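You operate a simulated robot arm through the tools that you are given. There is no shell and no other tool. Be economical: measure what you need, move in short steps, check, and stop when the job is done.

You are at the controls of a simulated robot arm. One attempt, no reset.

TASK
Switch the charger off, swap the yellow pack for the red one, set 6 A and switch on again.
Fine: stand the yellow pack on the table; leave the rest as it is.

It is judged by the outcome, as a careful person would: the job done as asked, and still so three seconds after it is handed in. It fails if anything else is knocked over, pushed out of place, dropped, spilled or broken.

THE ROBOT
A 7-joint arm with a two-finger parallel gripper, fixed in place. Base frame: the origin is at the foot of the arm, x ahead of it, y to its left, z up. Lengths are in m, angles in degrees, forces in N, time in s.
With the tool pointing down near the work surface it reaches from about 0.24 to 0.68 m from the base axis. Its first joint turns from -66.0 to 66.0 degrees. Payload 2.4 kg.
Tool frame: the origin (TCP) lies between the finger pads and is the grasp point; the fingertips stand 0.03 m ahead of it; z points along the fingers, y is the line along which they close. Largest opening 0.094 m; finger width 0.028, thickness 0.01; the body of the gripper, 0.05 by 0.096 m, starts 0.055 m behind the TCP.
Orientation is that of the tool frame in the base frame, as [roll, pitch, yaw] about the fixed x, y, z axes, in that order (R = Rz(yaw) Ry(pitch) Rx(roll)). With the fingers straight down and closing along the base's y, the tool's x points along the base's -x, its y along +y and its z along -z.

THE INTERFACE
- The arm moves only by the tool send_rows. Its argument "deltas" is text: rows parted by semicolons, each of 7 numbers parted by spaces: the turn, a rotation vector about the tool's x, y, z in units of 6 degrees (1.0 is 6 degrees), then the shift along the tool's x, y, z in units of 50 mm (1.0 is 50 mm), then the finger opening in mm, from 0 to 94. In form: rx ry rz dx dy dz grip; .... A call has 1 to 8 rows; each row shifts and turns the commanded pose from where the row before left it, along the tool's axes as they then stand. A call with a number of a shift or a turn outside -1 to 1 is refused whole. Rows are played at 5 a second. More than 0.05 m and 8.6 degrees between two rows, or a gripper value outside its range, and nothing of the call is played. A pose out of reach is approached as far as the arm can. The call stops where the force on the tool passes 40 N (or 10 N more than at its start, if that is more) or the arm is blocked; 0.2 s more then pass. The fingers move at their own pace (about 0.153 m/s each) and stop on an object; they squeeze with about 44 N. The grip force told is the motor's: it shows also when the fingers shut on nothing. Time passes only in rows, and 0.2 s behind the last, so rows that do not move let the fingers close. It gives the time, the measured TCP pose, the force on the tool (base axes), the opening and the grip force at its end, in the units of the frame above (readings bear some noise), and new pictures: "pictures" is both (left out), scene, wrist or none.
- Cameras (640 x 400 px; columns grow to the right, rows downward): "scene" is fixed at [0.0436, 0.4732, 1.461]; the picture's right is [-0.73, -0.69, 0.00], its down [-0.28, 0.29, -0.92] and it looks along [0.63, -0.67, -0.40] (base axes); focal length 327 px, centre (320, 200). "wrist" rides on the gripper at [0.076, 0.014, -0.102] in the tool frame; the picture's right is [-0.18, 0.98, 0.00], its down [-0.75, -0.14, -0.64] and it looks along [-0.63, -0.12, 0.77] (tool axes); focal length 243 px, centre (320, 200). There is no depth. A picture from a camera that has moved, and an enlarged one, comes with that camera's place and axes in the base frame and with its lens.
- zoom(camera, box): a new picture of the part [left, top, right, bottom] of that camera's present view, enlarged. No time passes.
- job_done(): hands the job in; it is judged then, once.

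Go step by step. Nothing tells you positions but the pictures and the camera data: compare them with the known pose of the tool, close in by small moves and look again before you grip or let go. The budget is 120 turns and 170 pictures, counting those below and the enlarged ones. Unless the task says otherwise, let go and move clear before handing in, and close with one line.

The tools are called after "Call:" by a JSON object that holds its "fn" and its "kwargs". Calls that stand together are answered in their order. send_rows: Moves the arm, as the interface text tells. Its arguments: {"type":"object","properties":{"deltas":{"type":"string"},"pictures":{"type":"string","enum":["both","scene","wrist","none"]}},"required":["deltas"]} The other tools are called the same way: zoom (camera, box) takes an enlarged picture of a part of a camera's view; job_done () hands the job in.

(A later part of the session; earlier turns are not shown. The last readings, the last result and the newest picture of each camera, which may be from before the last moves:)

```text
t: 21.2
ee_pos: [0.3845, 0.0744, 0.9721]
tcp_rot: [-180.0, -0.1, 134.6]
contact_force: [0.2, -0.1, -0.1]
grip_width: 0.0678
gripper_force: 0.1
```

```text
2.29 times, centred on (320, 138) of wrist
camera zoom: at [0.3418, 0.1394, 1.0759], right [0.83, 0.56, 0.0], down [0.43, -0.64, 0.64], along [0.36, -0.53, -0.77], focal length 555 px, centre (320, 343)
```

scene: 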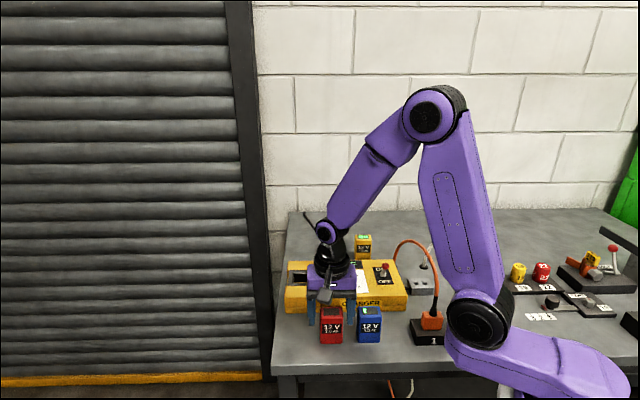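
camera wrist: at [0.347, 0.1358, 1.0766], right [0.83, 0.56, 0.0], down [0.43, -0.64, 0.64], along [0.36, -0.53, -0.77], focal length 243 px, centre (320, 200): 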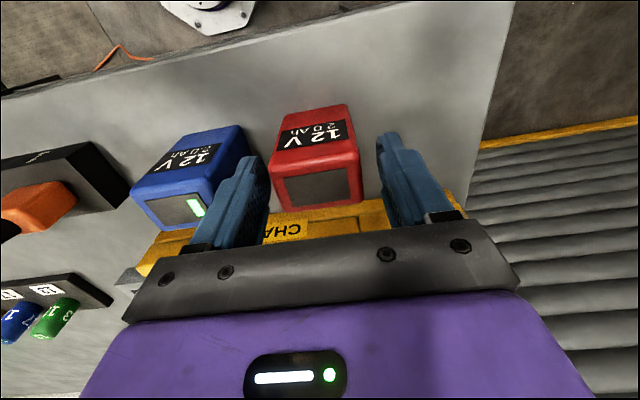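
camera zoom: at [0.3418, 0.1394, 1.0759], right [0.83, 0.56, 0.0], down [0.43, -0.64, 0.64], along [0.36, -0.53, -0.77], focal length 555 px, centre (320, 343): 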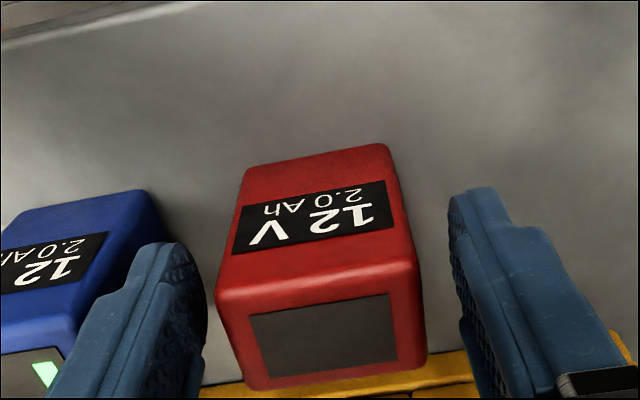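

It now matches the yellow pack's grip geometry. I close and lift.

Call:
{"fn": "send_rows", "kwargs": {"deltas": "0 0 0 0 0 0 40;0 0 0 0 0 0 20;0 0 0 0 0 0 20;0 0 0 0 0 -0.2 20;0 0 0 0 0 -0.6 20;0 0 0 0 0 -0.9 20;0 0 0 0 0 -0.9 20;0 0 0 0 0 0 20"}}

```text
t: 23.0
ee_pos: [0.384, 0.0775, 1.1043]
tcp_rot: [179.9, 0.0, 134.5]
contact_force: [0.3, -0.1, -2.0]
grip_width: 0.0518
gripper_force: 44.1
camera wrist: at [0.3414, 0.1421, 1.2069], right [0.83, 0.56, 0.0], down [0.43, -0.64, 0.64], along [0.36, -0.53, -0.77], focal length 243 px, centre (320, 200)
```

scene: 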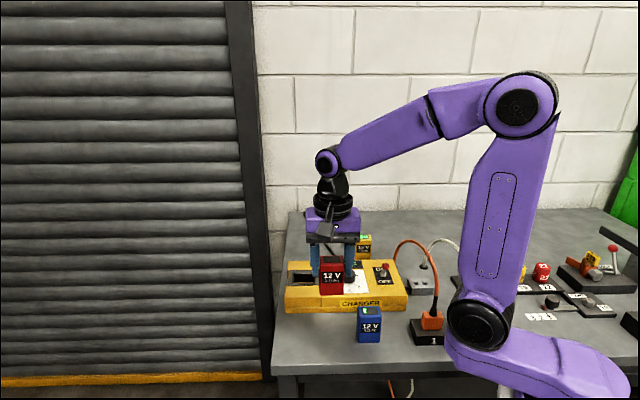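
wrist: 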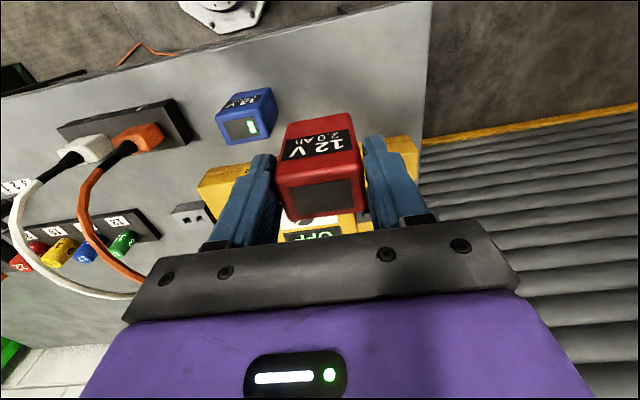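

Red is held. I carry it over the bay at the recorded yellow position.

Call:
{"fn": "send_rows", "kwargs": {"deltas": "0 0 0.28 0 0 0 20;0 0 0 -0.753 0.335 0 20;0 0 0 -0.753 0.335 0 20;0 0 0 -0.753 0.335 0 20;0 0 0 -0.753 0.335 0 20;0 0 0 0 0 0 20"}}

Call:
{"fn": "zoom", "kwargs": {"camera": "wrist", "box": [180, 0, 460, 240]}}

Call:
{"fn": "zoom", "kwargs": {"camera": "scene", "box": [260, 190, 400, 350]}}

```text
t: 24.4
ee_pos: [0.5371, 0.0115, 1.1022]
tcp_rot: [180.0, 0.1, 132.9]
contact_force: [0.3, 0.7, -3.0]
grip_width: 0.052
gripper_force: 44.0
camera wrist: at [0.4964, 0.0764, 1.2043], right [0.85, 0.53, 0.0], down [0.41, -0.65, 0.64], along [0.34, -0.54, -0.77], focal length 243 px, centre (320, 200)
```

scene: 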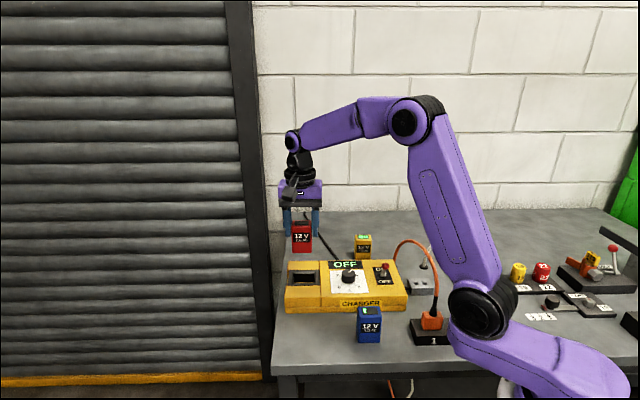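
wrist: 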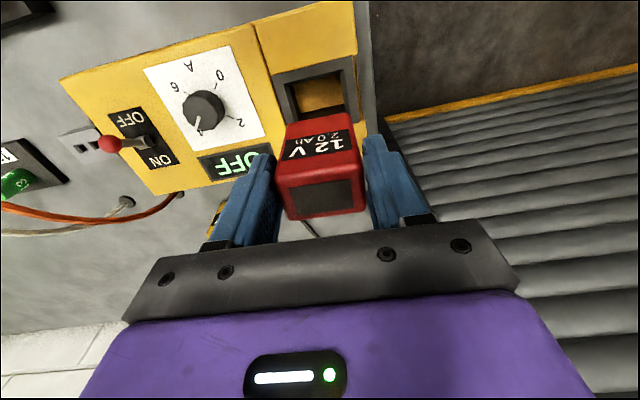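

```text
1.67 times, centred on (320, 120) of wrist
camera zoom: at [0.4964, 0.0764, 1.2043], right [0.85, 0.53, 0.0], down [0.41, -0.65, 0.64], along [0.34, -0.54, -0.77], focal length 404 px, centre (320, 333)
```

zoom: 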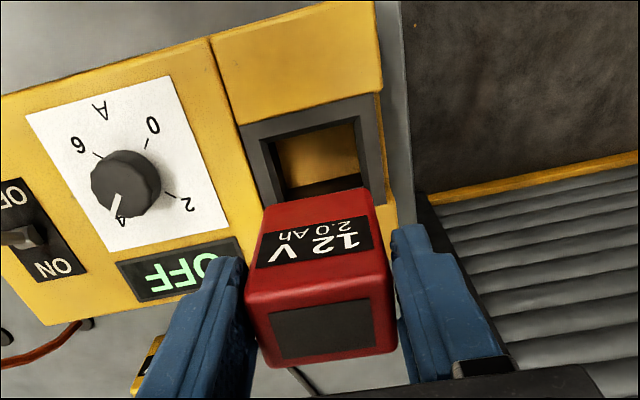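

```text
2.50 times, centred on (330, 270) of scene
camera zoom: at [0.0436, 0.4732, 1.461], right [-0.73, -0.69, 0.0], down [-0.28, 0.29, -0.92], along [0.63, -0.67, -0.4], focal length 818 px, centre (295, 25)
```

zoom: 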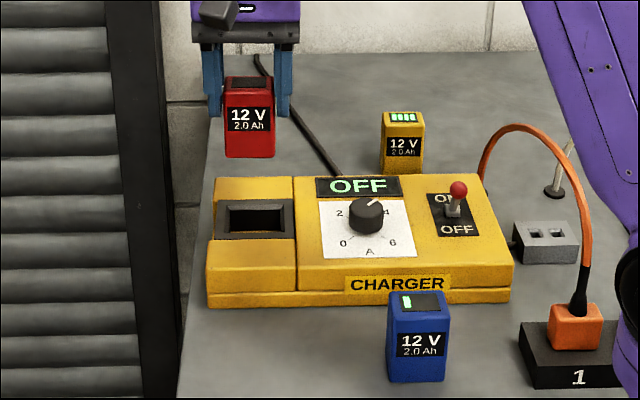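

Alignment matches the yellow pack's lift-out picture. I lower to just above the rim and check.

Call:
{"fn": "send_rows", "kwargs": {"deltas": "0 0 0 0 0 0.6 20;0 0 0 0 0 0.5 20;0 0 0 0 0 0.2 20;0 0 0 0 0 0 20"}}

Call:
{"fn": "zoom", "kwargs": {"camera": "wrist", "box": [220, 40, 420, 220]}}

Call:
{"fn": "zoom", "kwargs": {"camera": "scene", "box": [270, 220, 350, 320]}}

```text
t: 25.4
ee_pos: [0.5375, 0.0118, 1.0385]
tcp_rot: [180.0, 0.0, 132.8]
contact_force: [0.7, -0.2, -2.5]
grip_width: 0.0519
gripper_force: 43.8
camera wrist: at [0.4961, 0.0771, 1.1409], right [0.85, 0.53, 0.0], down [0.41, -0.65, 0.64], along [0.34, -0.54, -0.77], focal length 243 px, centre (320, 200)
```

scene: 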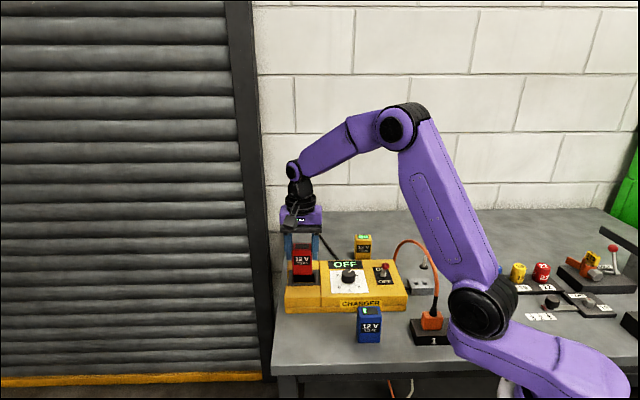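
wrist: 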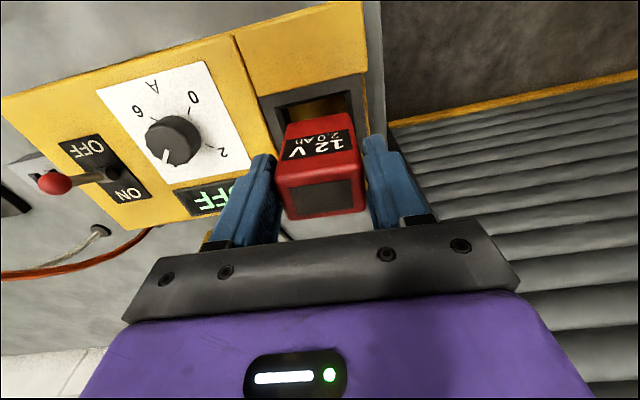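

```text
2.22 times, centred on (320, 130) of wrist
camera zoom: at [0.4961, 0.0771, 1.1409], right [0.85, 0.53, 0.0], down [0.41, -0.65, 0.64], along [0.34, -0.54, -0.77], focal length 539 px, centre (320, 356)
```

zoom: 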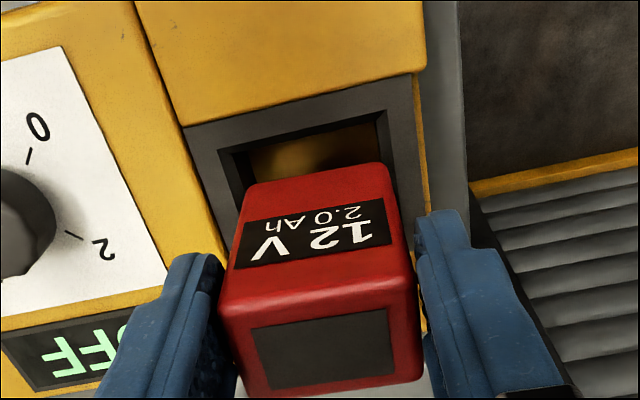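

```text
4.00 times, centred on (310, 270) of scene
camera zoom: at [0.0436, 0.4732, 1.461], right [-0.73, -0.69, 0.0], down [-0.28, 0.29, -0.92], along [0.63, -0.67, -0.4], focal length 1310 px, centre (360, -80)
```

zoom: 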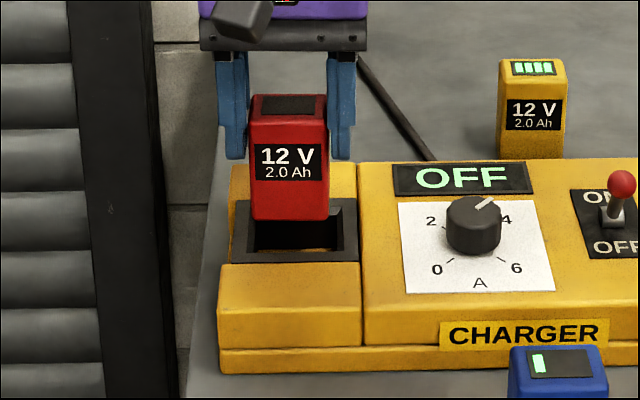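

The pack is about 2 mm too far left of the bay centre; I correct that and lower gently.

Call:
{"fn": "send_rows", "kwargs": {"deltas": "0 0 0 0 -0.04 0.1 20;0 0 0 0 0 0.15 20;0 0 0 0 0 0.1 20;0 0 0 0 0 0.1 20;0 0 0 0 0 0 20"}}

Call:
{"fn": "zoom", "kwargs": {"camera": "scene", "box": [270, 220, 350, 320]}}

```text
t: 26.6
ee_pos: [0.533, 0.0112, 1.0144]
tcp_rot: [-179.8, -0.2, 132.9]
contact_force: [-3.8, 5.4, -3.9]
grip_width: 0.0518
gripper_force: 43.5
camera wrist: at [0.4933, 0.0757, 1.1167], right [0.84, 0.53, 0.0], down [0.41, -0.65, 0.64], along [0.34, -0.54, -0.77], focal length 243 px, centre (320, 200)
```

scene: 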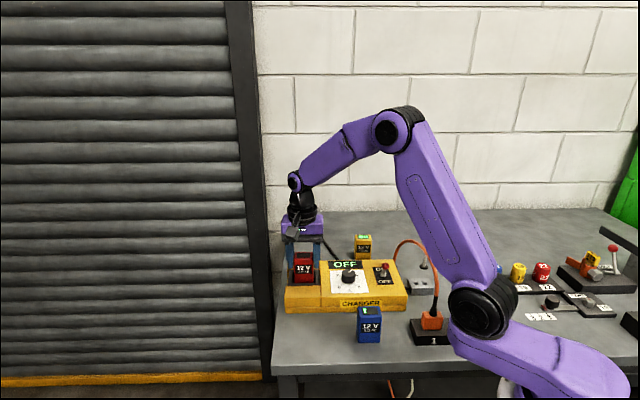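
wrist: 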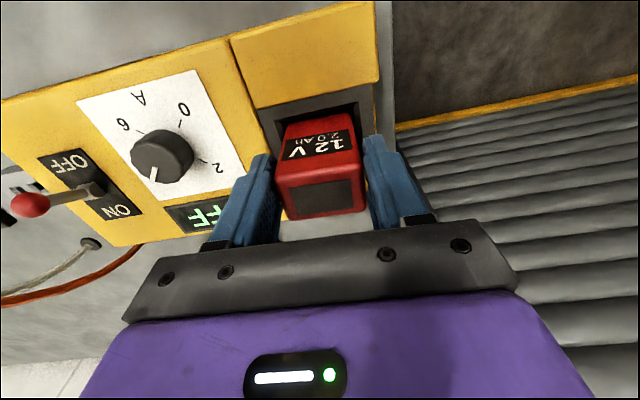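

```text
4.00 times, centred on (310, 270) of scene
camera zoom: at [0.0435, 0.4734, 1.4609], right [-0.73, -0.69, 0.0], down [-0.28, 0.29, -0.92], along [0.63, -0.67, -0.4], focal length 1310 px, centre (360, -80)
```

zoom: 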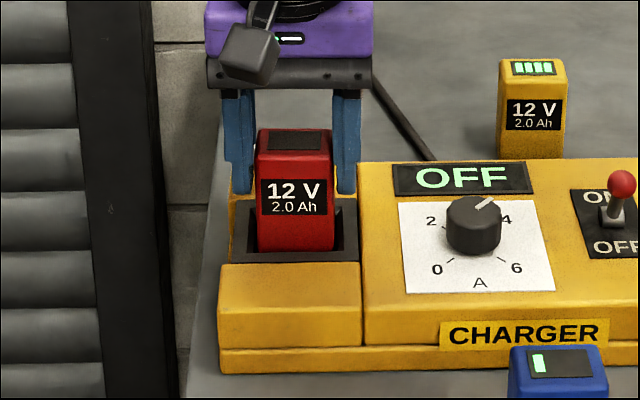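

Light contact pushes the pack toward the front (chamfer guiding). I ease 1.5 mm forward and continue down.

Call:
{"fn": "send_rows", "kwargs": {"deltas": "0 0 0 0.03 0 0 20;0 0 0 0 0 0.1 20;0 0 0 0 0 0.1 20;0 0 0 0 0 0.08 20;0 0 0 0 0 0 20"}}

Call:
{"fn": "zoom", "kwargs": {"camera": "scene", "box": [270, 220, 350, 320]}}

```text
t: 27.8
ee_pos: [0.534, 0.0106, 1.0013]
tcp_rot: [180.0, 0.0, 132.9]
contact_force: [-4.1, 6.0, 0.2]
grip_width: 0.0521
gripper_force: 43.3
camera wrist: at [0.4932, 0.0763, 1.1037], right [0.85, 0.53, 0.0], down [0.41, -0.65, 0.64], along [0.34, -0.54, -0.77], focal length 243 px, centre (320, 200)
```

scene: 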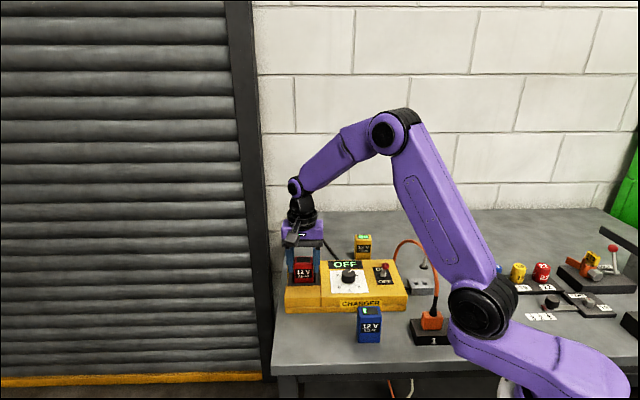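
wrist: 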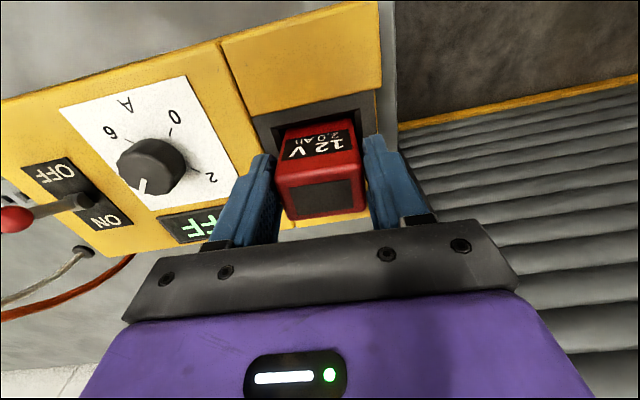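

```text
4.00 times, centred on (310, 270) of scene
camera zoom: at [0.0434, 0.4733, 1.461], right [-0.73, -0.69, 0.0], down [-0.28, 0.29, -0.92], along [0.63, -0.67, -0.4], focal length 1310 px, centre (360, -80)
```

zoom: 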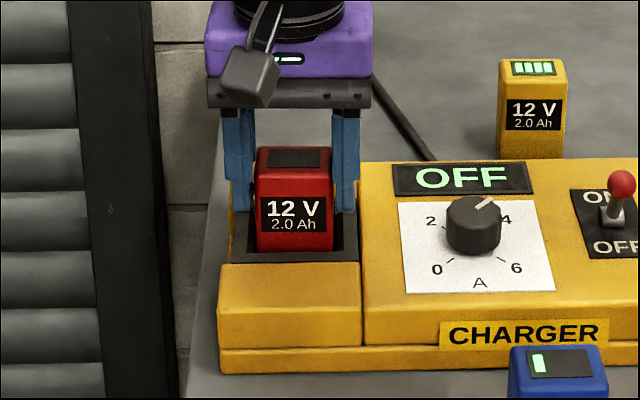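

It's sliding in; about 8 mm remain. I continue in small steps.

Call:
{"fn": "send_rows", "kwargs": {"deltas": "0 0 0 0.03 0 0.06 20;0 0 0 0 0 0.06 20;0 0 0 0 0 0.04 20;0 0 0 0 0 0 20", "pictures": "none"}}

```text
t: 28.8
ee_pos: [0.5323, 0.0113, 0.9937]
tcp_rot: [-179.9, 0.1, 132.8]
contact_force: [-0.6, -2.1, -0.4]
grip_width: 0.0519
gripper_force: 43.9
```

Call:
{"fn": "send_rows", "kwargs": {"deltas": "0 0 0 0 0 0.04 20;0 0 0 0 0 0.03 20;0 0 0 0 0 0.03 20;0 0 0 0 0 0 20"}}

Call:
{"fn": "zoom", "kwargs": {"camera": "scene", "box": [270, 220, 350, 320]}}

```text
t: 29.5
ee_pos: [0.5332, 0.0123, 0.9931]
tcp_rot: [179.8, 0.2, 133.0]
contact_force: [-5.4, -0.3, 7.5]
grip_width: 0.0518
gripper_force: 43.7
stopped in row 3: the force on the tool passed its limit (the readings are from after the stop); the commanded pose is now the measured one
camera wrist: at [0.4921, 0.0773, 1.0954], right [0.85, 0.53, 0.0], down [0.41, -0.65, 0.64], along [0.35, -0.54, -0.77], focal length 243 px, centre (320, 200)
```

scene: 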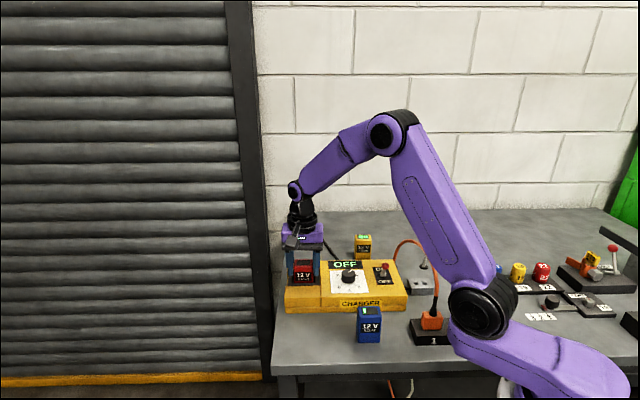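
wrist: 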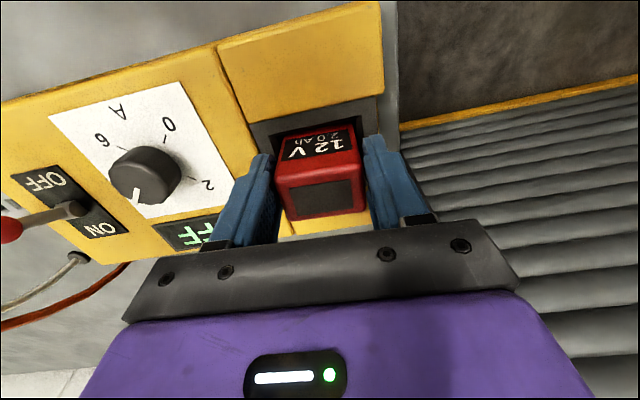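

```text
4.00 times, centred on (310, 270) of scene
camera zoom: at [0.0433, 0.4732, 1.461], right [-0.73, -0.69, 0.0], down [-0.28, 0.29, -0.92], along [0.63, -0.67, -0.4], focal length 1310 px, centre (360, -80)
```

zoom: 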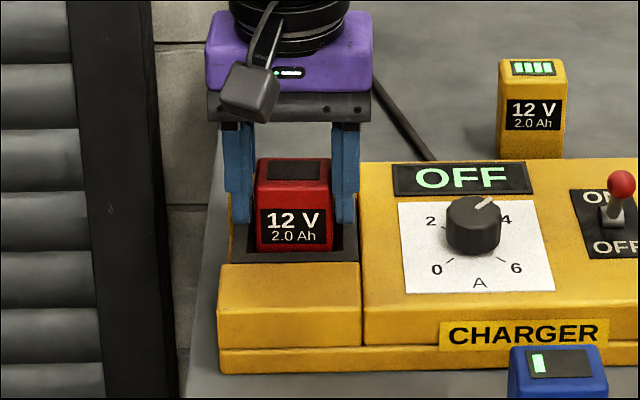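

Red is bottomed out at the same height as yellow was. I release and rise.

Call:
{"fn": "send_rows", "kwargs": {"deltas": "0 0 0 0 0 0 68;0 0 0 0 0 0 68;0 0 0 0 0 -0.3 68;0 0 0 0 0 -0.8 68;0 0 0 0 0 -0.9 68"}}

Call:
{"fn": "zoom", "kwargs": {"camera": "scene", "box": [270, 220, 350, 320]}}

Call:
{"fn": "zoom", "kwargs": {"camera": "wrist", "box": [30, 20, 390, 220]}}

```text
t: 30.7
ee_pos: [0.5309, 0.0107, 1.0921]
tcp_rot: [179.8, 0.2, 132.8]
contact_force: [-0.2, 0.5, 0.0]
grip_width: 0.0681
gripper_force: 0.0
camera wrist: at [0.4905, 0.077, 1.1944], right [0.85, 0.53, 0.0], down [0.41, -0.65, 0.64], along [0.35, -0.54, -0.77], focal length 243 px, centre (320, 200)
```

scene: 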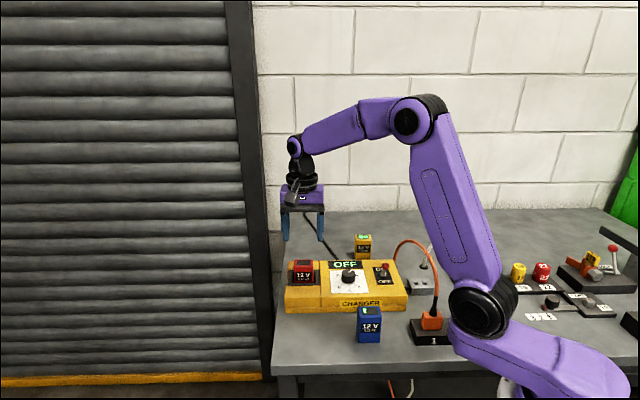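
wrist: 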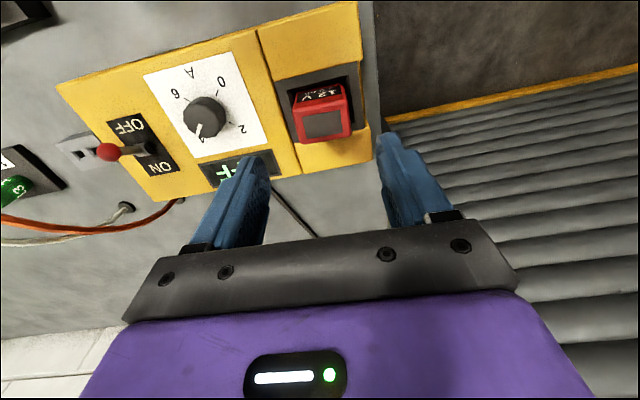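

```text
4.00 times, centred on (310, 270) of scene
camera zoom: at [0.0435, 0.4732, 1.461], right [-0.73, -0.69, 0.0], down [-0.28, 0.29, -0.92], along [0.63, -0.67, -0.4], focal length 1310 px, centre (360, -80)
```

zoom: 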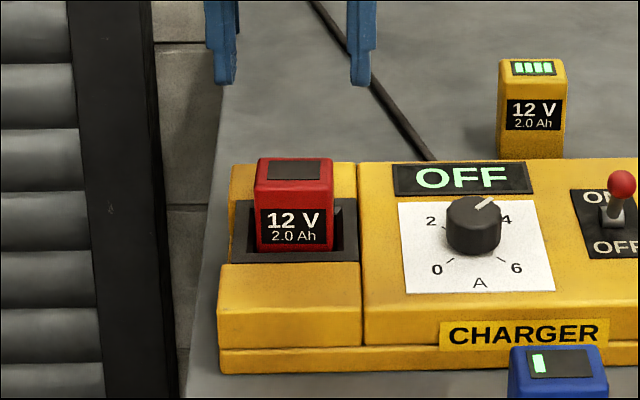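

```text
1.78 times, centred on (210, 120) of wrist
camera zoom: at [0.4905, 0.077, 1.1944], right [0.85, 0.53, 0.0], down [0.41, -0.65, 0.64], along [0.35, -0.54, -0.77], focal length 431 px, centre (516, 342)
```

zoom: 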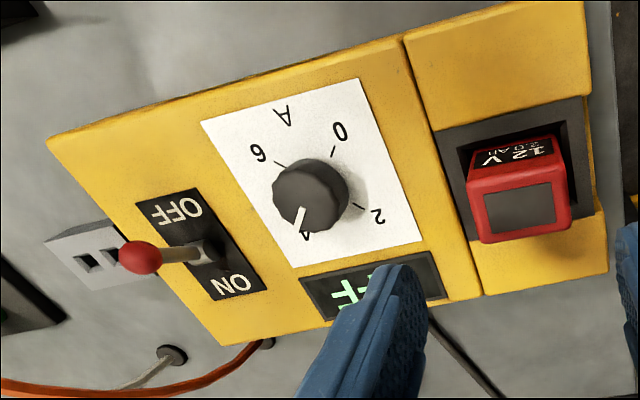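

Red is seated properly. Next the dial: knob centre about (0.447, −0.057), pointer near 4. I pre-rotate the tool 45° counter-clockwise so the clockwise turn has range, then move over the knob.

Call:
{"fn": "send_rows", "kwargs": {"deltas": "0 0 -0.94 0 0 0 56;0 0 -0.94 0 0 0 56;0 0 -0.94 0 0 0 56;0 0 -0.94 0 0 0 56;0 0 -0.94 0 0 0 56;0 0 -0.94 0 0 0 56;0 0 -0.94 0 0 0 56;0 0 -0.94 0 0 0 56", "pictures": "none"}}

Call:
{"fn": "send_rows", "kwargs": {"deltas": "0 0 0 0.545 -0.473 0.1 56;0 0 0 0.545 -0.473 0.1 56;0 0 0 0.545 -0.473 0.2 56;0 0 0 0 0 0.2 56"}}

Call:
{"fn": "zoom", "kwargs": {"camera": "wrist", "box": [180, 20, 460, 220]}}

Call:
{"fn": "zoom", "kwargs": {"camera": "scene", "box": [300, 210, 400, 320]}}

```text
t: 32.5
ee_pos: [0.5331, 0.0111, 1.0918]
tcp_rot: [-180.0, 0.3, 178.1]
contact_force: [0.8, 0.2, 0.6]
grip_width: 0.0562
gripper_force: 0.0
```

```text
t: 33.5
ee_pos: [0.4479, -0.0558, 1.0625]
tcp_rot: [-180.0, 0.2, 178.0]
contact_force: [-0.7, -0.1, 0.7]
grip_width: 0.0562
gripper_force: 0.1
camera wrist: at [0.3726, -0.0398, 1.165], right [0.22, 0.98, 0.0], down [0.75, -0.17, 0.65], along [0.63, -0.14, -0.76], focal length 243 px, centre (320, 200)
```

scene: 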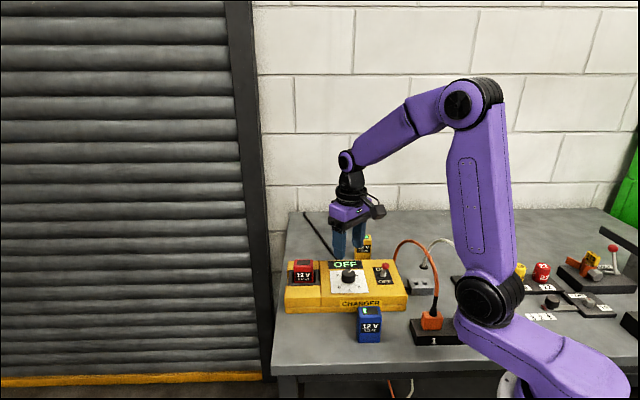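
wrist: 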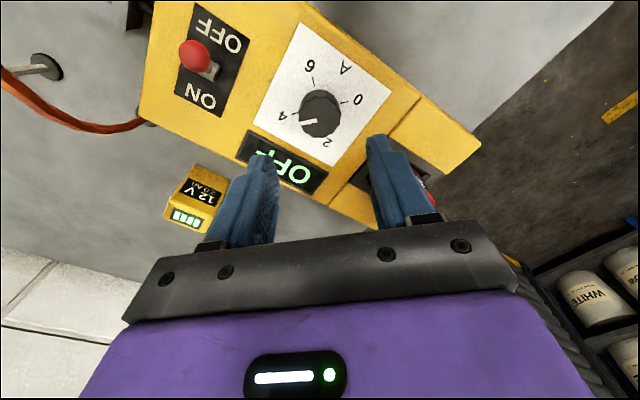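

```text
2.00 times, centred on (320, 120) of wrist
camera zoom: at [0.3726, -0.0398, 1.165], right [0.22, 0.98, 0.0], down [0.75, -0.17, 0.65], along [0.63, -0.14, -0.76], focal length 485 px, centre (320, 360)
```

zoom: 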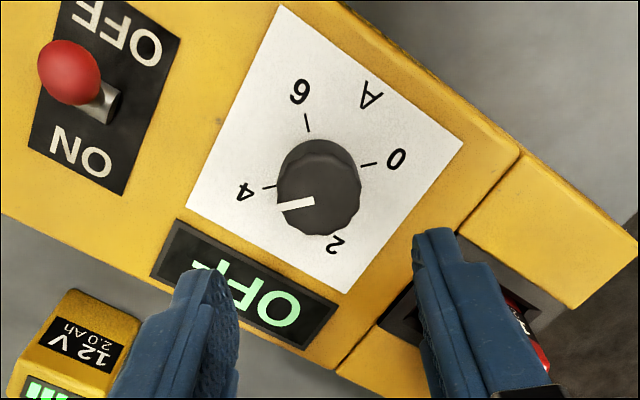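

```text
3.64 times, centred on (350, 265) of scene
camera zoom: at [0.0436, 0.4732, 1.461], right [-0.73, -0.69, 0.0], down [-0.28, 0.29, -0.92], along [0.63, -0.67, -0.4], focal length 1190 px, centre (211, -36)
```

zoom: 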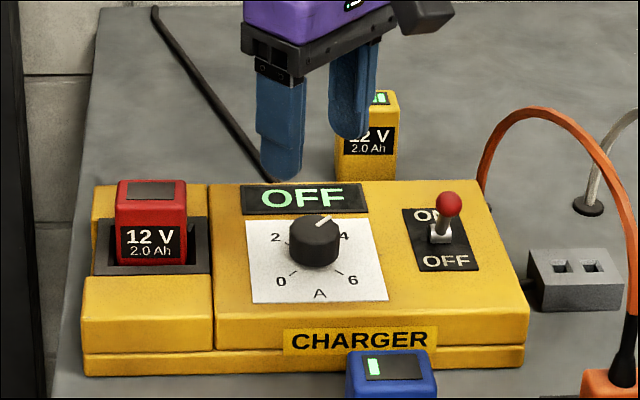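

The knob lines up with the tool axis. I descend around it.

Call:
{"fn": "send_rows", "kwargs": {"deltas": "0 0 0 0 0 0.5 56;0 0 0 0 0 0.5 56;0 0 0 0 0 0.4 56;0 0 0 0 0 0 56"}}

Call:
{"fn": "zoom", "kwargs": {"camera": "scene", "box": [300, 210, 400, 320]}}

Call:
{"fn": "zoom", "kwargs": {"camera": "wrist", "box": [180, 60, 460, 220]}}

```text
t: 34.5
ee_pos: [0.4467, -0.0561, 0.9911]
tcp_rot: [180.0, 0.3, 178.0]
contact_force: [0.7, -0.6, -1.1]
grip_width: 0.0558
gripper_force: 0.2
camera wrist: at [0.3727, -0.0398, 1.0939], right [0.22, 0.98, 0.0], down [0.74, -0.17, 0.65], along [0.63, -0.14, -0.76], focal length 243 px, centre (320, 200)
```

scene: 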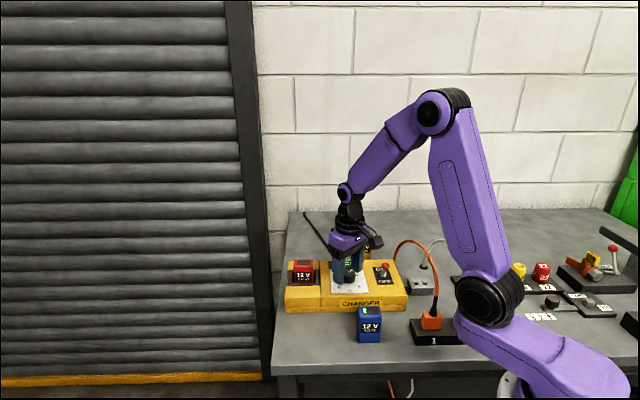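
wrist: 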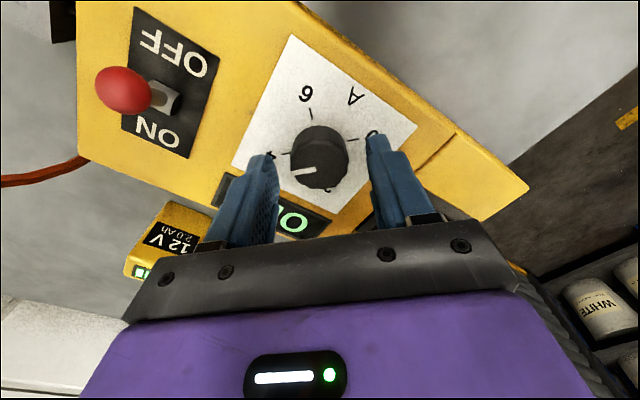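

```text
3.64 times, centred on (350, 265) of scene
camera zoom: at [0.0436, 0.4732, 1.461], right [-0.73, -0.69, 0.0], down [-0.28, 0.29, -0.92], along [0.63, -0.67, -0.4], focal length 1190 px, centre (211, -36)
```

zoom: 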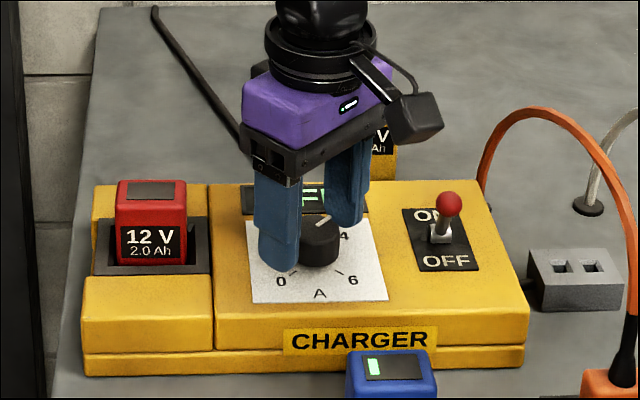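

```text
2.29 times, centred on (320, 140) of wrist
camera zoom: at [0.3727, -0.0398, 1.0939], right [0.22, 0.98, 0.0], down [0.74, -0.17, 0.65], along [0.63, -0.14, -0.76], focal length 555 px, centre (320, 337)
```

zoom: 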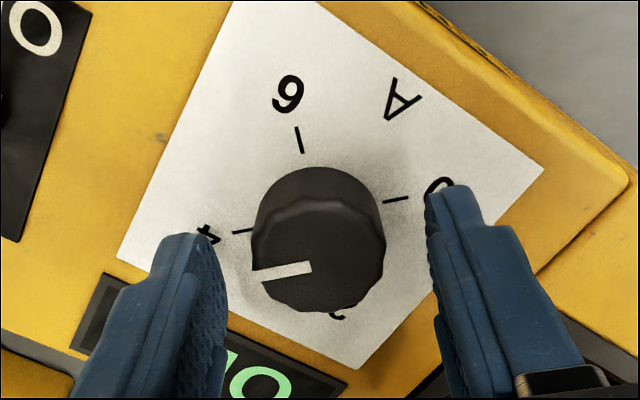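

Pointer is parallel to the 4 tick, so exactly 90° clockwise is needed. I grip the knob and turn the first 48°.

Call:
{"fn": "send_rows", "kwargs": {"deltas": "0 0 0 0 -0.02 0.06 56;0 0 0 0 0 0 20;0 0 0 0 0 0 20;0 0 0 0 0 0 20", "pictures": "none"}}

Call:
{"fn": "send_rows", "kwargs": {"deltas": "0 0 1 0 0 0 20;0 0 1 0 0 0 20;0 0 1 0 0 0 20;0 0 1 0 0 0 20;0 0 1 0 0 0 20;0 0 1 0 0 0 20;0 0 1 0 0 0 20;0 0 1 0 0 0 20", "pictures": "wrist"}}

Call:
{"fn": "zoom", "kwargs": {"camera": "wrist", "box": [180, 60, 460, 220]}}

```text
t: 35.5
ee_pos: [0.4484, -0.0555, 0.9898]
tcp_rot: [-179.9, 0.2, 178.0]
contact_force: [-0.7, 8.9, -1.7]
grip_width: 0.0335
gripper_force: 44.8
```

```text
t: 37.3
ee_pos: [0.4477, -0.0594, 0.9891]
tcp_rot: [179.9, 0.0, 129.9]
contact_force: [-12.3, -13.4, -20.3]
grip_width: 0.0336
gripper_force: 45.4
camera wrist: at [0.4106, 0.0085, 1.0914], right [0.87, 0.49, 0.0], down [0.37, -0.67, 0.64], along [0.31, -0.56, -0.77], focal length 243 px, centre (320, 200)
```

wrist: 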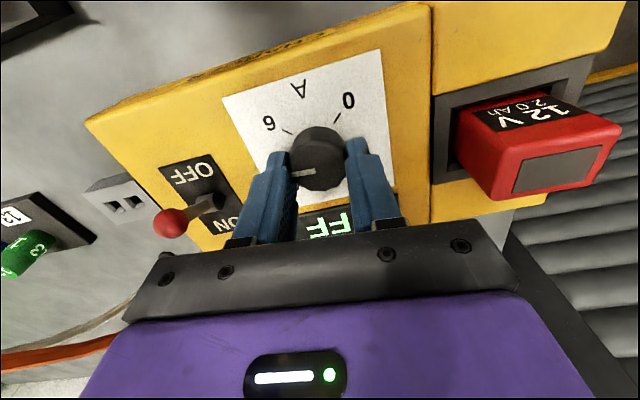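

```text
2.29 times, centred on (320, 140) of wrist
camera zoom: at [0.4106, 0.0085, 1.0914], right [0.87, 0.49, 0.0], down [0.37, -0.67, 0.64], along [0.31, -0.56, -0.77], focal length 555 px, centre (320, 337)
```

zoom: 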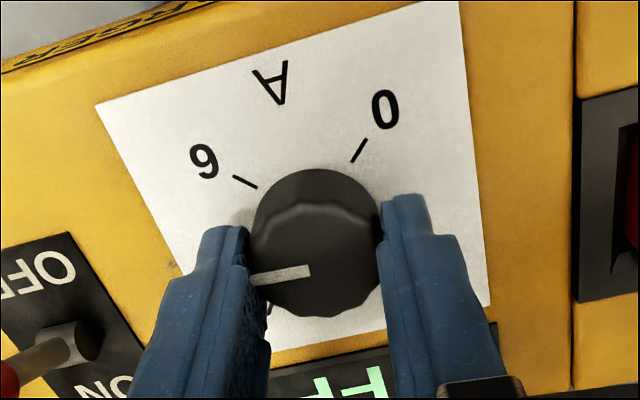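

The knob follows the gripper with no slip. I relieve the side load by 1 mm and turn the remaining 42°.

Call:
{"fn": "send_rows", "kwargs": {"deltas": "0 0 0 0 -0.02 0.02 20;0 0 1 0 0 0 20;0 0 1 0 0 0 20;0 0 1 0 0 0 20;0 0 1 0 0 0 20;0 0 1 0 0 0 20;0 0 1 0 0 0 20", "pictures": "wrist"}}

Call:
{"fn": "zoom", "kwargs": {"camera": "wrist", "box": [180, 60, 460, 220]}}

```text
t: 38.8
ee_pos: [0.4468, -0.0597, 0.9879]
tcp_rot: [-179.8, 0.1, 98.7]
contact_force: [-4.8, -2.1, 7.6]
grip_width: 0.0333
gripper_force: 45.1
stopped in row 7: the force on the tool passed its limit (the readings are from after the stop); the commanded pose is now the measured one
camera wrist: at [0.4498, 0.0176, 1.0912], right [1.0, -0.03, 0.0], down [-0.02, -0.77, 0.64], along [-0.02, -0.64, -0.77], focal length 243 px, centre (320, 200)
```

wrist: 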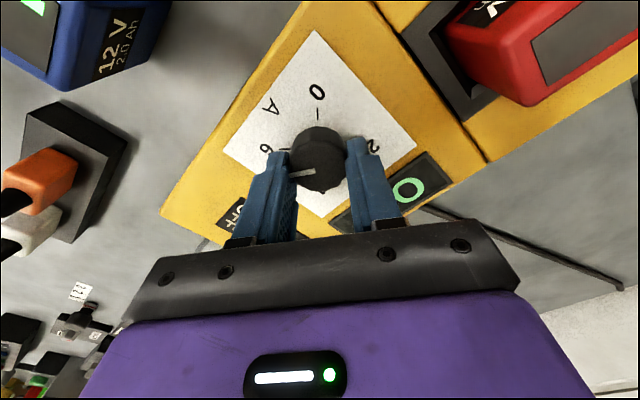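

```text
2.29 times, centred on (320, 140) of wrist
camera zoom: at [0.4498, 0.0176, 1.0912], right [1.0, -0.03, 0.0], down [-0.02, -0.77, 0.64], along [-0.02, -0.64, -0.77], focal length 555 px, centre (320, 337)
```

zoom: 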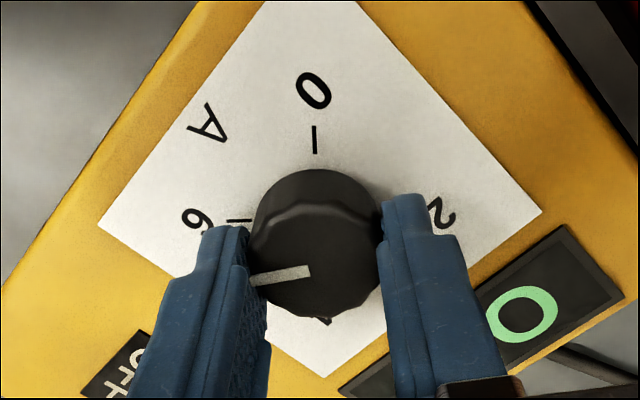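

About 11° still to go to the 6 tick. I continue in smaller steps.

Call:
{"fn": "send_rows", "kwargs": {"deltas": "0 0 0.5 0 0 0 20;0 0 0.5 0 0 0 20;0 0 0.4 0 0 0 20;0 0 0.4 0 0 0 20", "pictures": "none"}}

Call:
{"fn": "zoom", "kwargs": {"camera": "wrist", "box": [180, 60, 460, 220]}}

```text
t: 39.8
ee_pos: [0.4455, -0.0598, 0.9883]
tcp_rot: [-179.7, 0.1, 87.8]
contact_force: [-18.1, -4.5, 22.6]
grip_width: 0.0335
gripper_force: 44.9
```

```text
2.29 times, centred on (320, 140) of wrist
camera zoom: at [0.4638, 0.0157, 1.0911], right [0.98, -0.22, 0.0], down [-0.17, -0.75, 0.64], along [-0.15, -0.63, -0.77], focal length 555 px, centre (320, 337)
```

zoom: 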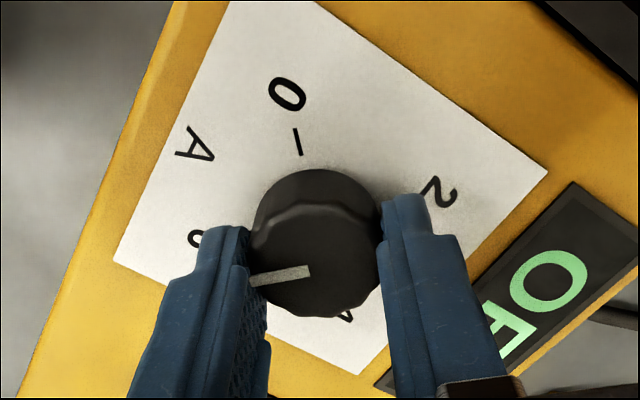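

Turned ~90°. I open, rise and check the pointer.

Call:
{"fn": "send_rows", "kwargs": {"deltas": "0 0 0 0 0 0 56;0 0 0 0 0 0 56;0 0 0 0 0 -0.5 56;0 0 0 0 0 -0.9 56"}}

Call:
{"fn": "zoom", "kwargs": {"camera": "wrist", "box": [220, 40, 420, 180]}}

Call:
{"fn": "zoom", "kwargs": {"camera": "scene", "box": [310, 240, 410, 320]}}

```text
t: 40.8
ee_pos: [0.4467, -0.0576, 1.0593]
tcp_rot: [-179.9, 0.1, 87.9]
contact_force: [0.5, 0.8, 0.1]
grip_width: 0.056
gripper_force: 0.0
camera wrist: at [0.4653, 0.0169, 1.161], right [0.98, -0.22, 0.0], down [-0.17, -0.75, 0.64], along [-0.14, -0.63, -0.77], focal length 243 px, centre (320, 200)
```

scene: 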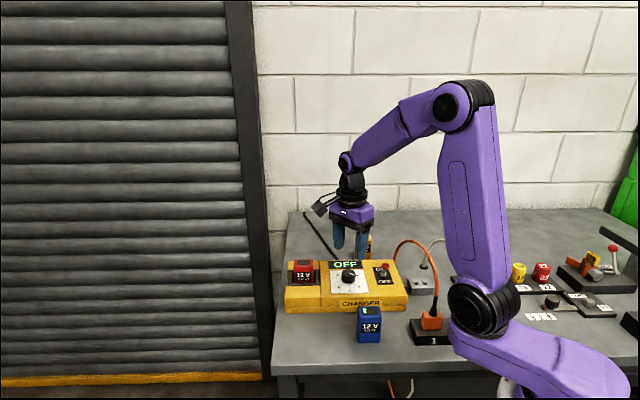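
wrist: 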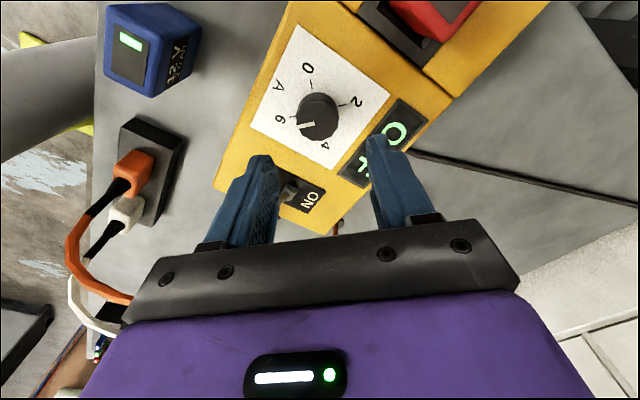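

```text
2.86 times, centred on (320, 110) of wrist
camera zoom: at [0.4653, 0.0169, 1.161], right [0.98, -0.22, 0.0], down [-0.17, -0.75, 0.64], along [-0.14, -0.63, -0.77], focal length 693 px, centre (320, 457)
```

zoom: 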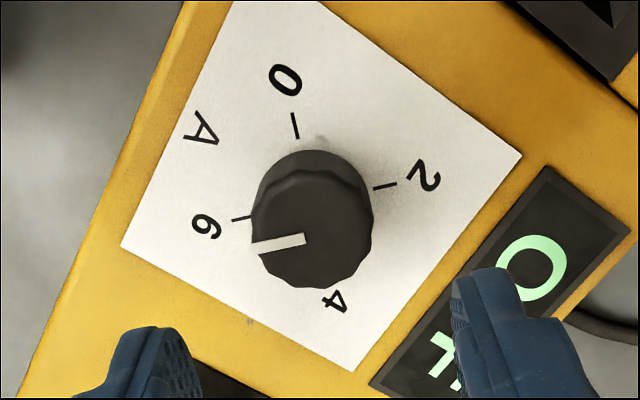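

```text
5.00 times, centred on (360, 280) of scene
camera zoom: at [0.0436, 0.4732, 1.461], right [-0.73, -0.69, 0.0], down [-0.28, 0.29, -0.92], along [0.63, -0.67, -0.4], focal length 1637 px, centre (120, -200)
```

zoom: 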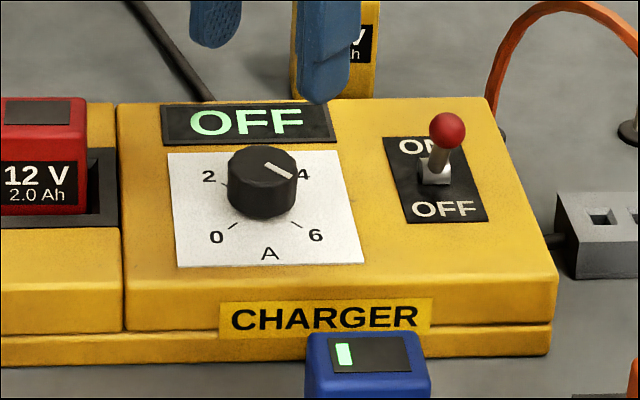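

The pointer is nominally on 6; one tighter zoom to confirm.

Call:
{"fn": "zoom", "kwargs": {"camera": "wrist", "box": [280, 75, 350, 145]}}

Call:
{"fn": "zoom", "kwargs": {"camera": "scene", "box": [335, 260, 385, 300]}}

```text
5.71 times, centred on (315, 110) of wrist
camera zoom: at [0.4653, 0.0169, 1.161], right [0.98, -0.22, 0.0], down [-0.17, -0.75, 0.64], along [-0.14, -0.63, -0.77], focal length 1386 px, centre (349, 714)
```

zoom: 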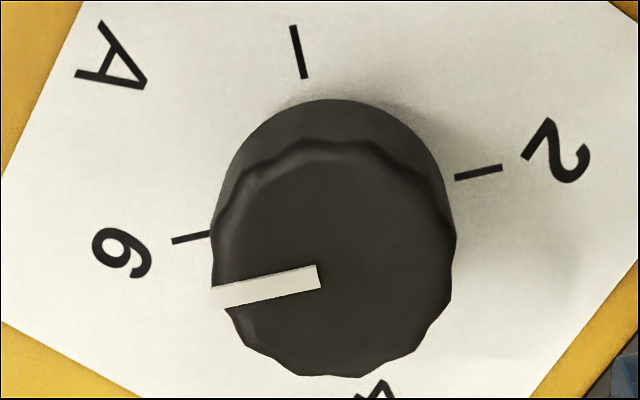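

```text
10.00 times, centred on (360, 280) of scene
camera zoom: at [0.0436, 0.4732, 1.461], right [-0.73, -0.69, 0.0], down [-0.28, 0.29, -0.92], along [0.63, -0.67, -0.4], focal length 3274 px, centre (-80, -600)
```

zoom: 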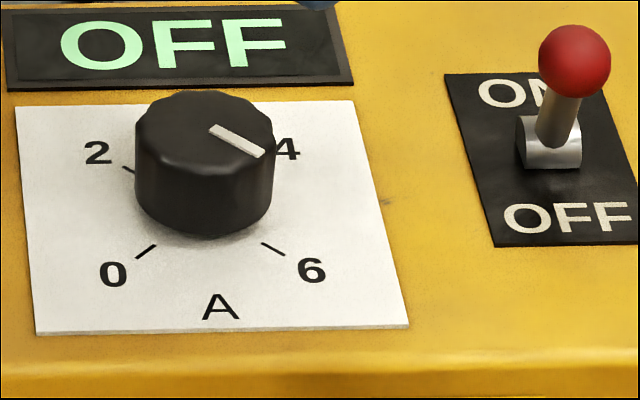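

The pointer is exactly parallel to the 6 tick. Now I rotate back, close the fingers, and move above and in front of the lever.

Call:
{"fn": "send_rows", "kwargs": {"deltas": "0 0 -0.935 0 0 -0.1 20;0 0 -0.935 0 0 -0.1 0;0 0 -0.935 0 0 -0.1 0;0 0 -0.935 0 0 -0.1 0;0 0 -0.935 0 0 -0.1 0;0 0 -0.935 0 0 -0.1 0;0 0 -0.935 0 0 -0.1 0;0 0 -0.935 0 0 -0.1 0", "pictures": "none"}}

Call:
{"fn": "send_rows", "kwargs": {"deltas": "0 0 0 0.42 -0.86 0 0;0 0 0 0.42 -0.86 0 0;0 0 0 0 0 0 0"}}

Call:
{"fn": "zoom", "kwargs": {"camera": "scene", "box": [340, 190, 450, 300]}}

```text
t: 42.6
ee_pos: [0.4472, -0.0605, 1.0993]
tcp_rot: [-179.9, 0.0, 132.9]
contact_force: [-0.3, 0.0, 0.2]
grip_width: 0.0001
gripper_force: 32.9
```

```text
t: 43.4
ee_pos: [0.356, -0.0873, 1.0985]
tcp_rot: [-179.9, 0.0, 132.9]
contact_force: [0.0, -0.1, -0.2]
grip_width: 0.0
gripper_force: 33.0
camera wrist: at [0.3159, -0.0223, 1.1996], right [0.85, 0.53, 0.0], down [0.41, -0.65, 0.64], along [0.34, -0.54, -0.77], focal length 243 px, centre (320, 200)
```

scene: 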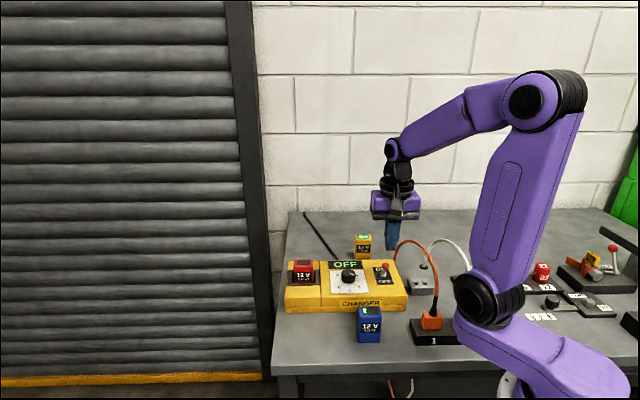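
wrist: 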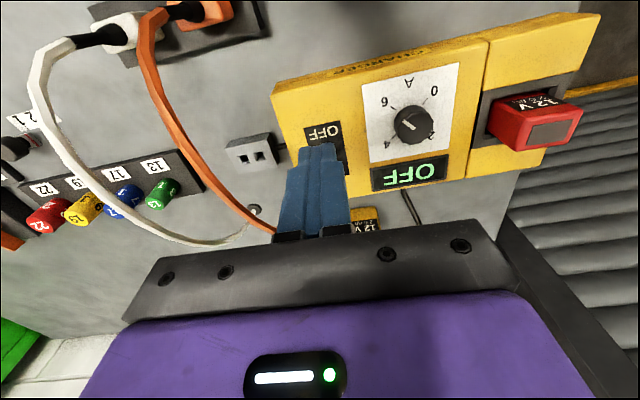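

```text
3.64 times, centred on (395, 245) of scene
camera zoom: at [0.0435, 0.4732, 1.461], right [-0.73, -0.69, 0.0], down [-0.28, 0.29, -0.92], along [0.63, -0.67, -0.4], focal length 1190 px, centre (47, 36)
```

zoom: 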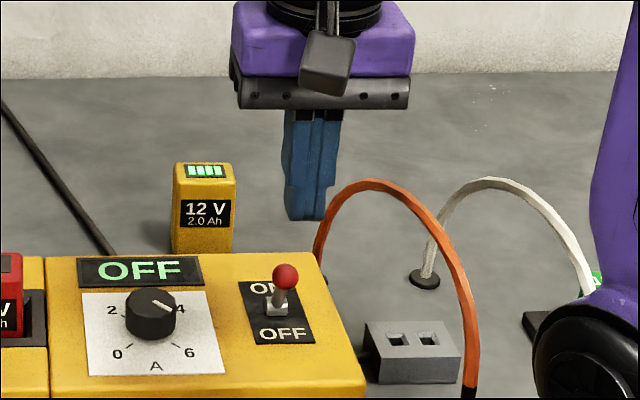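

The ball is at about (0.383, −0.122, 0.993), 43 mm behind the fingers. I descend and check.

Call:
{"fn": "send_rows", "kwargs": {"deltas": "0 0 0 0 -0.05 0.6 0;0 0 0 0 0 0.6 0;0 0 0 0 0 0.55 0;0 0 0 0 0 0 0"}}

Call:
{"fn": "zoom", "kwargs": {"camera": "scene", "box": [340, 190, 450, 300]}}

```text
t: 44.4
ee_pos: [0.3533, -0.0882, 1.0086]
tcp_rot: [-179.8, 0.1, 132.9]
contact_force: [-0.8, 0.4, -0.4]
grip_width: 0.0
gripper_force: 33.2
camera wrist: at [0.3138, -0.0225, 1.112], right [0.85, 0.53, 0.0], down [0.41, -0.65, 0.64], along [0.34, -0.54, -0.77], focal length 243 px, centre (320, 200)
```

scene: 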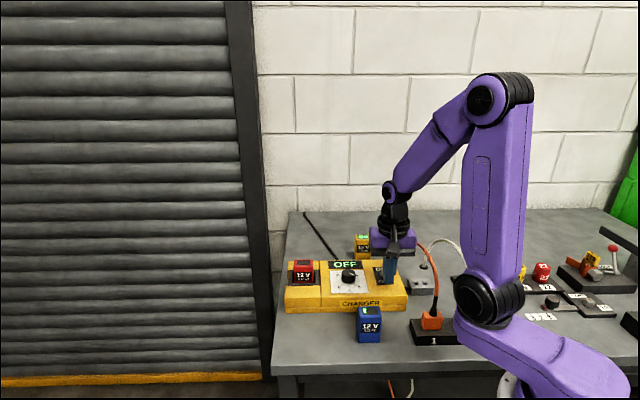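
wrist: 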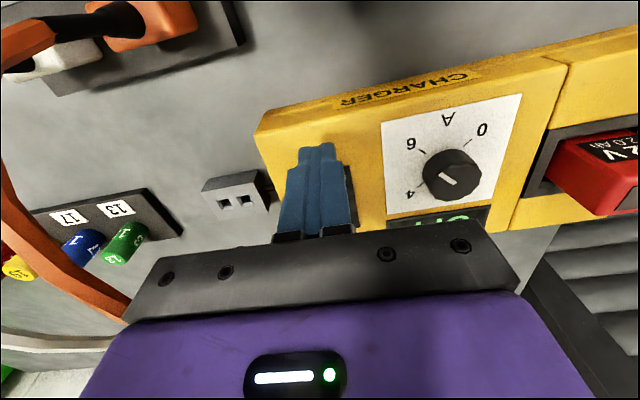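

```text
3.64 times, centred on (395, 245) of scene
camera zoom: at [0.0436, 0.4732, 1.461], right [-0.73, -0.69, 0.0], down [-0.28, 0.29, -0.92], along [0.63, -0.67, -0.4], focal length 1190 px, centre (47, 36)
```

zoom: 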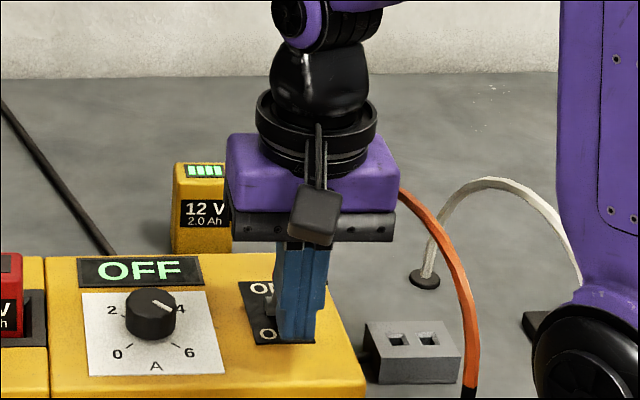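

Fingers are in line with the lever; I push it back toward ON.

Call:
{"fn": "send_rows", "kwargs": {"deltas": "0 0 0 -0.2 0 0 0;0 0 0 -0.2 0 0 0;0 0 0 -0.2 0 0 0;0 0 0 -0.2 0 0 0;0 0 0 -0.1 0 0 0", "pictures": "none"}}

Call:
{"fn": "zoom", "kwargs": {"camera": "scene", "box": [340, 190, 450, 300]}}

```text
t: 45.6
ee_pos: [0.3833, -0.1228, 1.0113]
tcp_rot: [-180.0, 0.0, 132.9]
contact_force: [-0.1, 0.0, -0.1]
grip_width: 0.0
gripper_force: 32.7
```

```text
3.64 times, centred on (395, 245) of scene
camera zoom: at [0.0436, 0.4732, 1.461], right [-0.73, -0.69, 0.0], down [-0.28, 0.29, -0.92], along [0.63, -0.67, -0.4], focal length 1190 px, centre (47, 36)
```

zoom: 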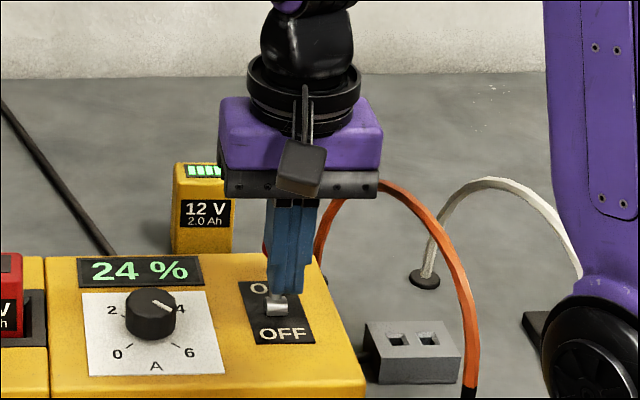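

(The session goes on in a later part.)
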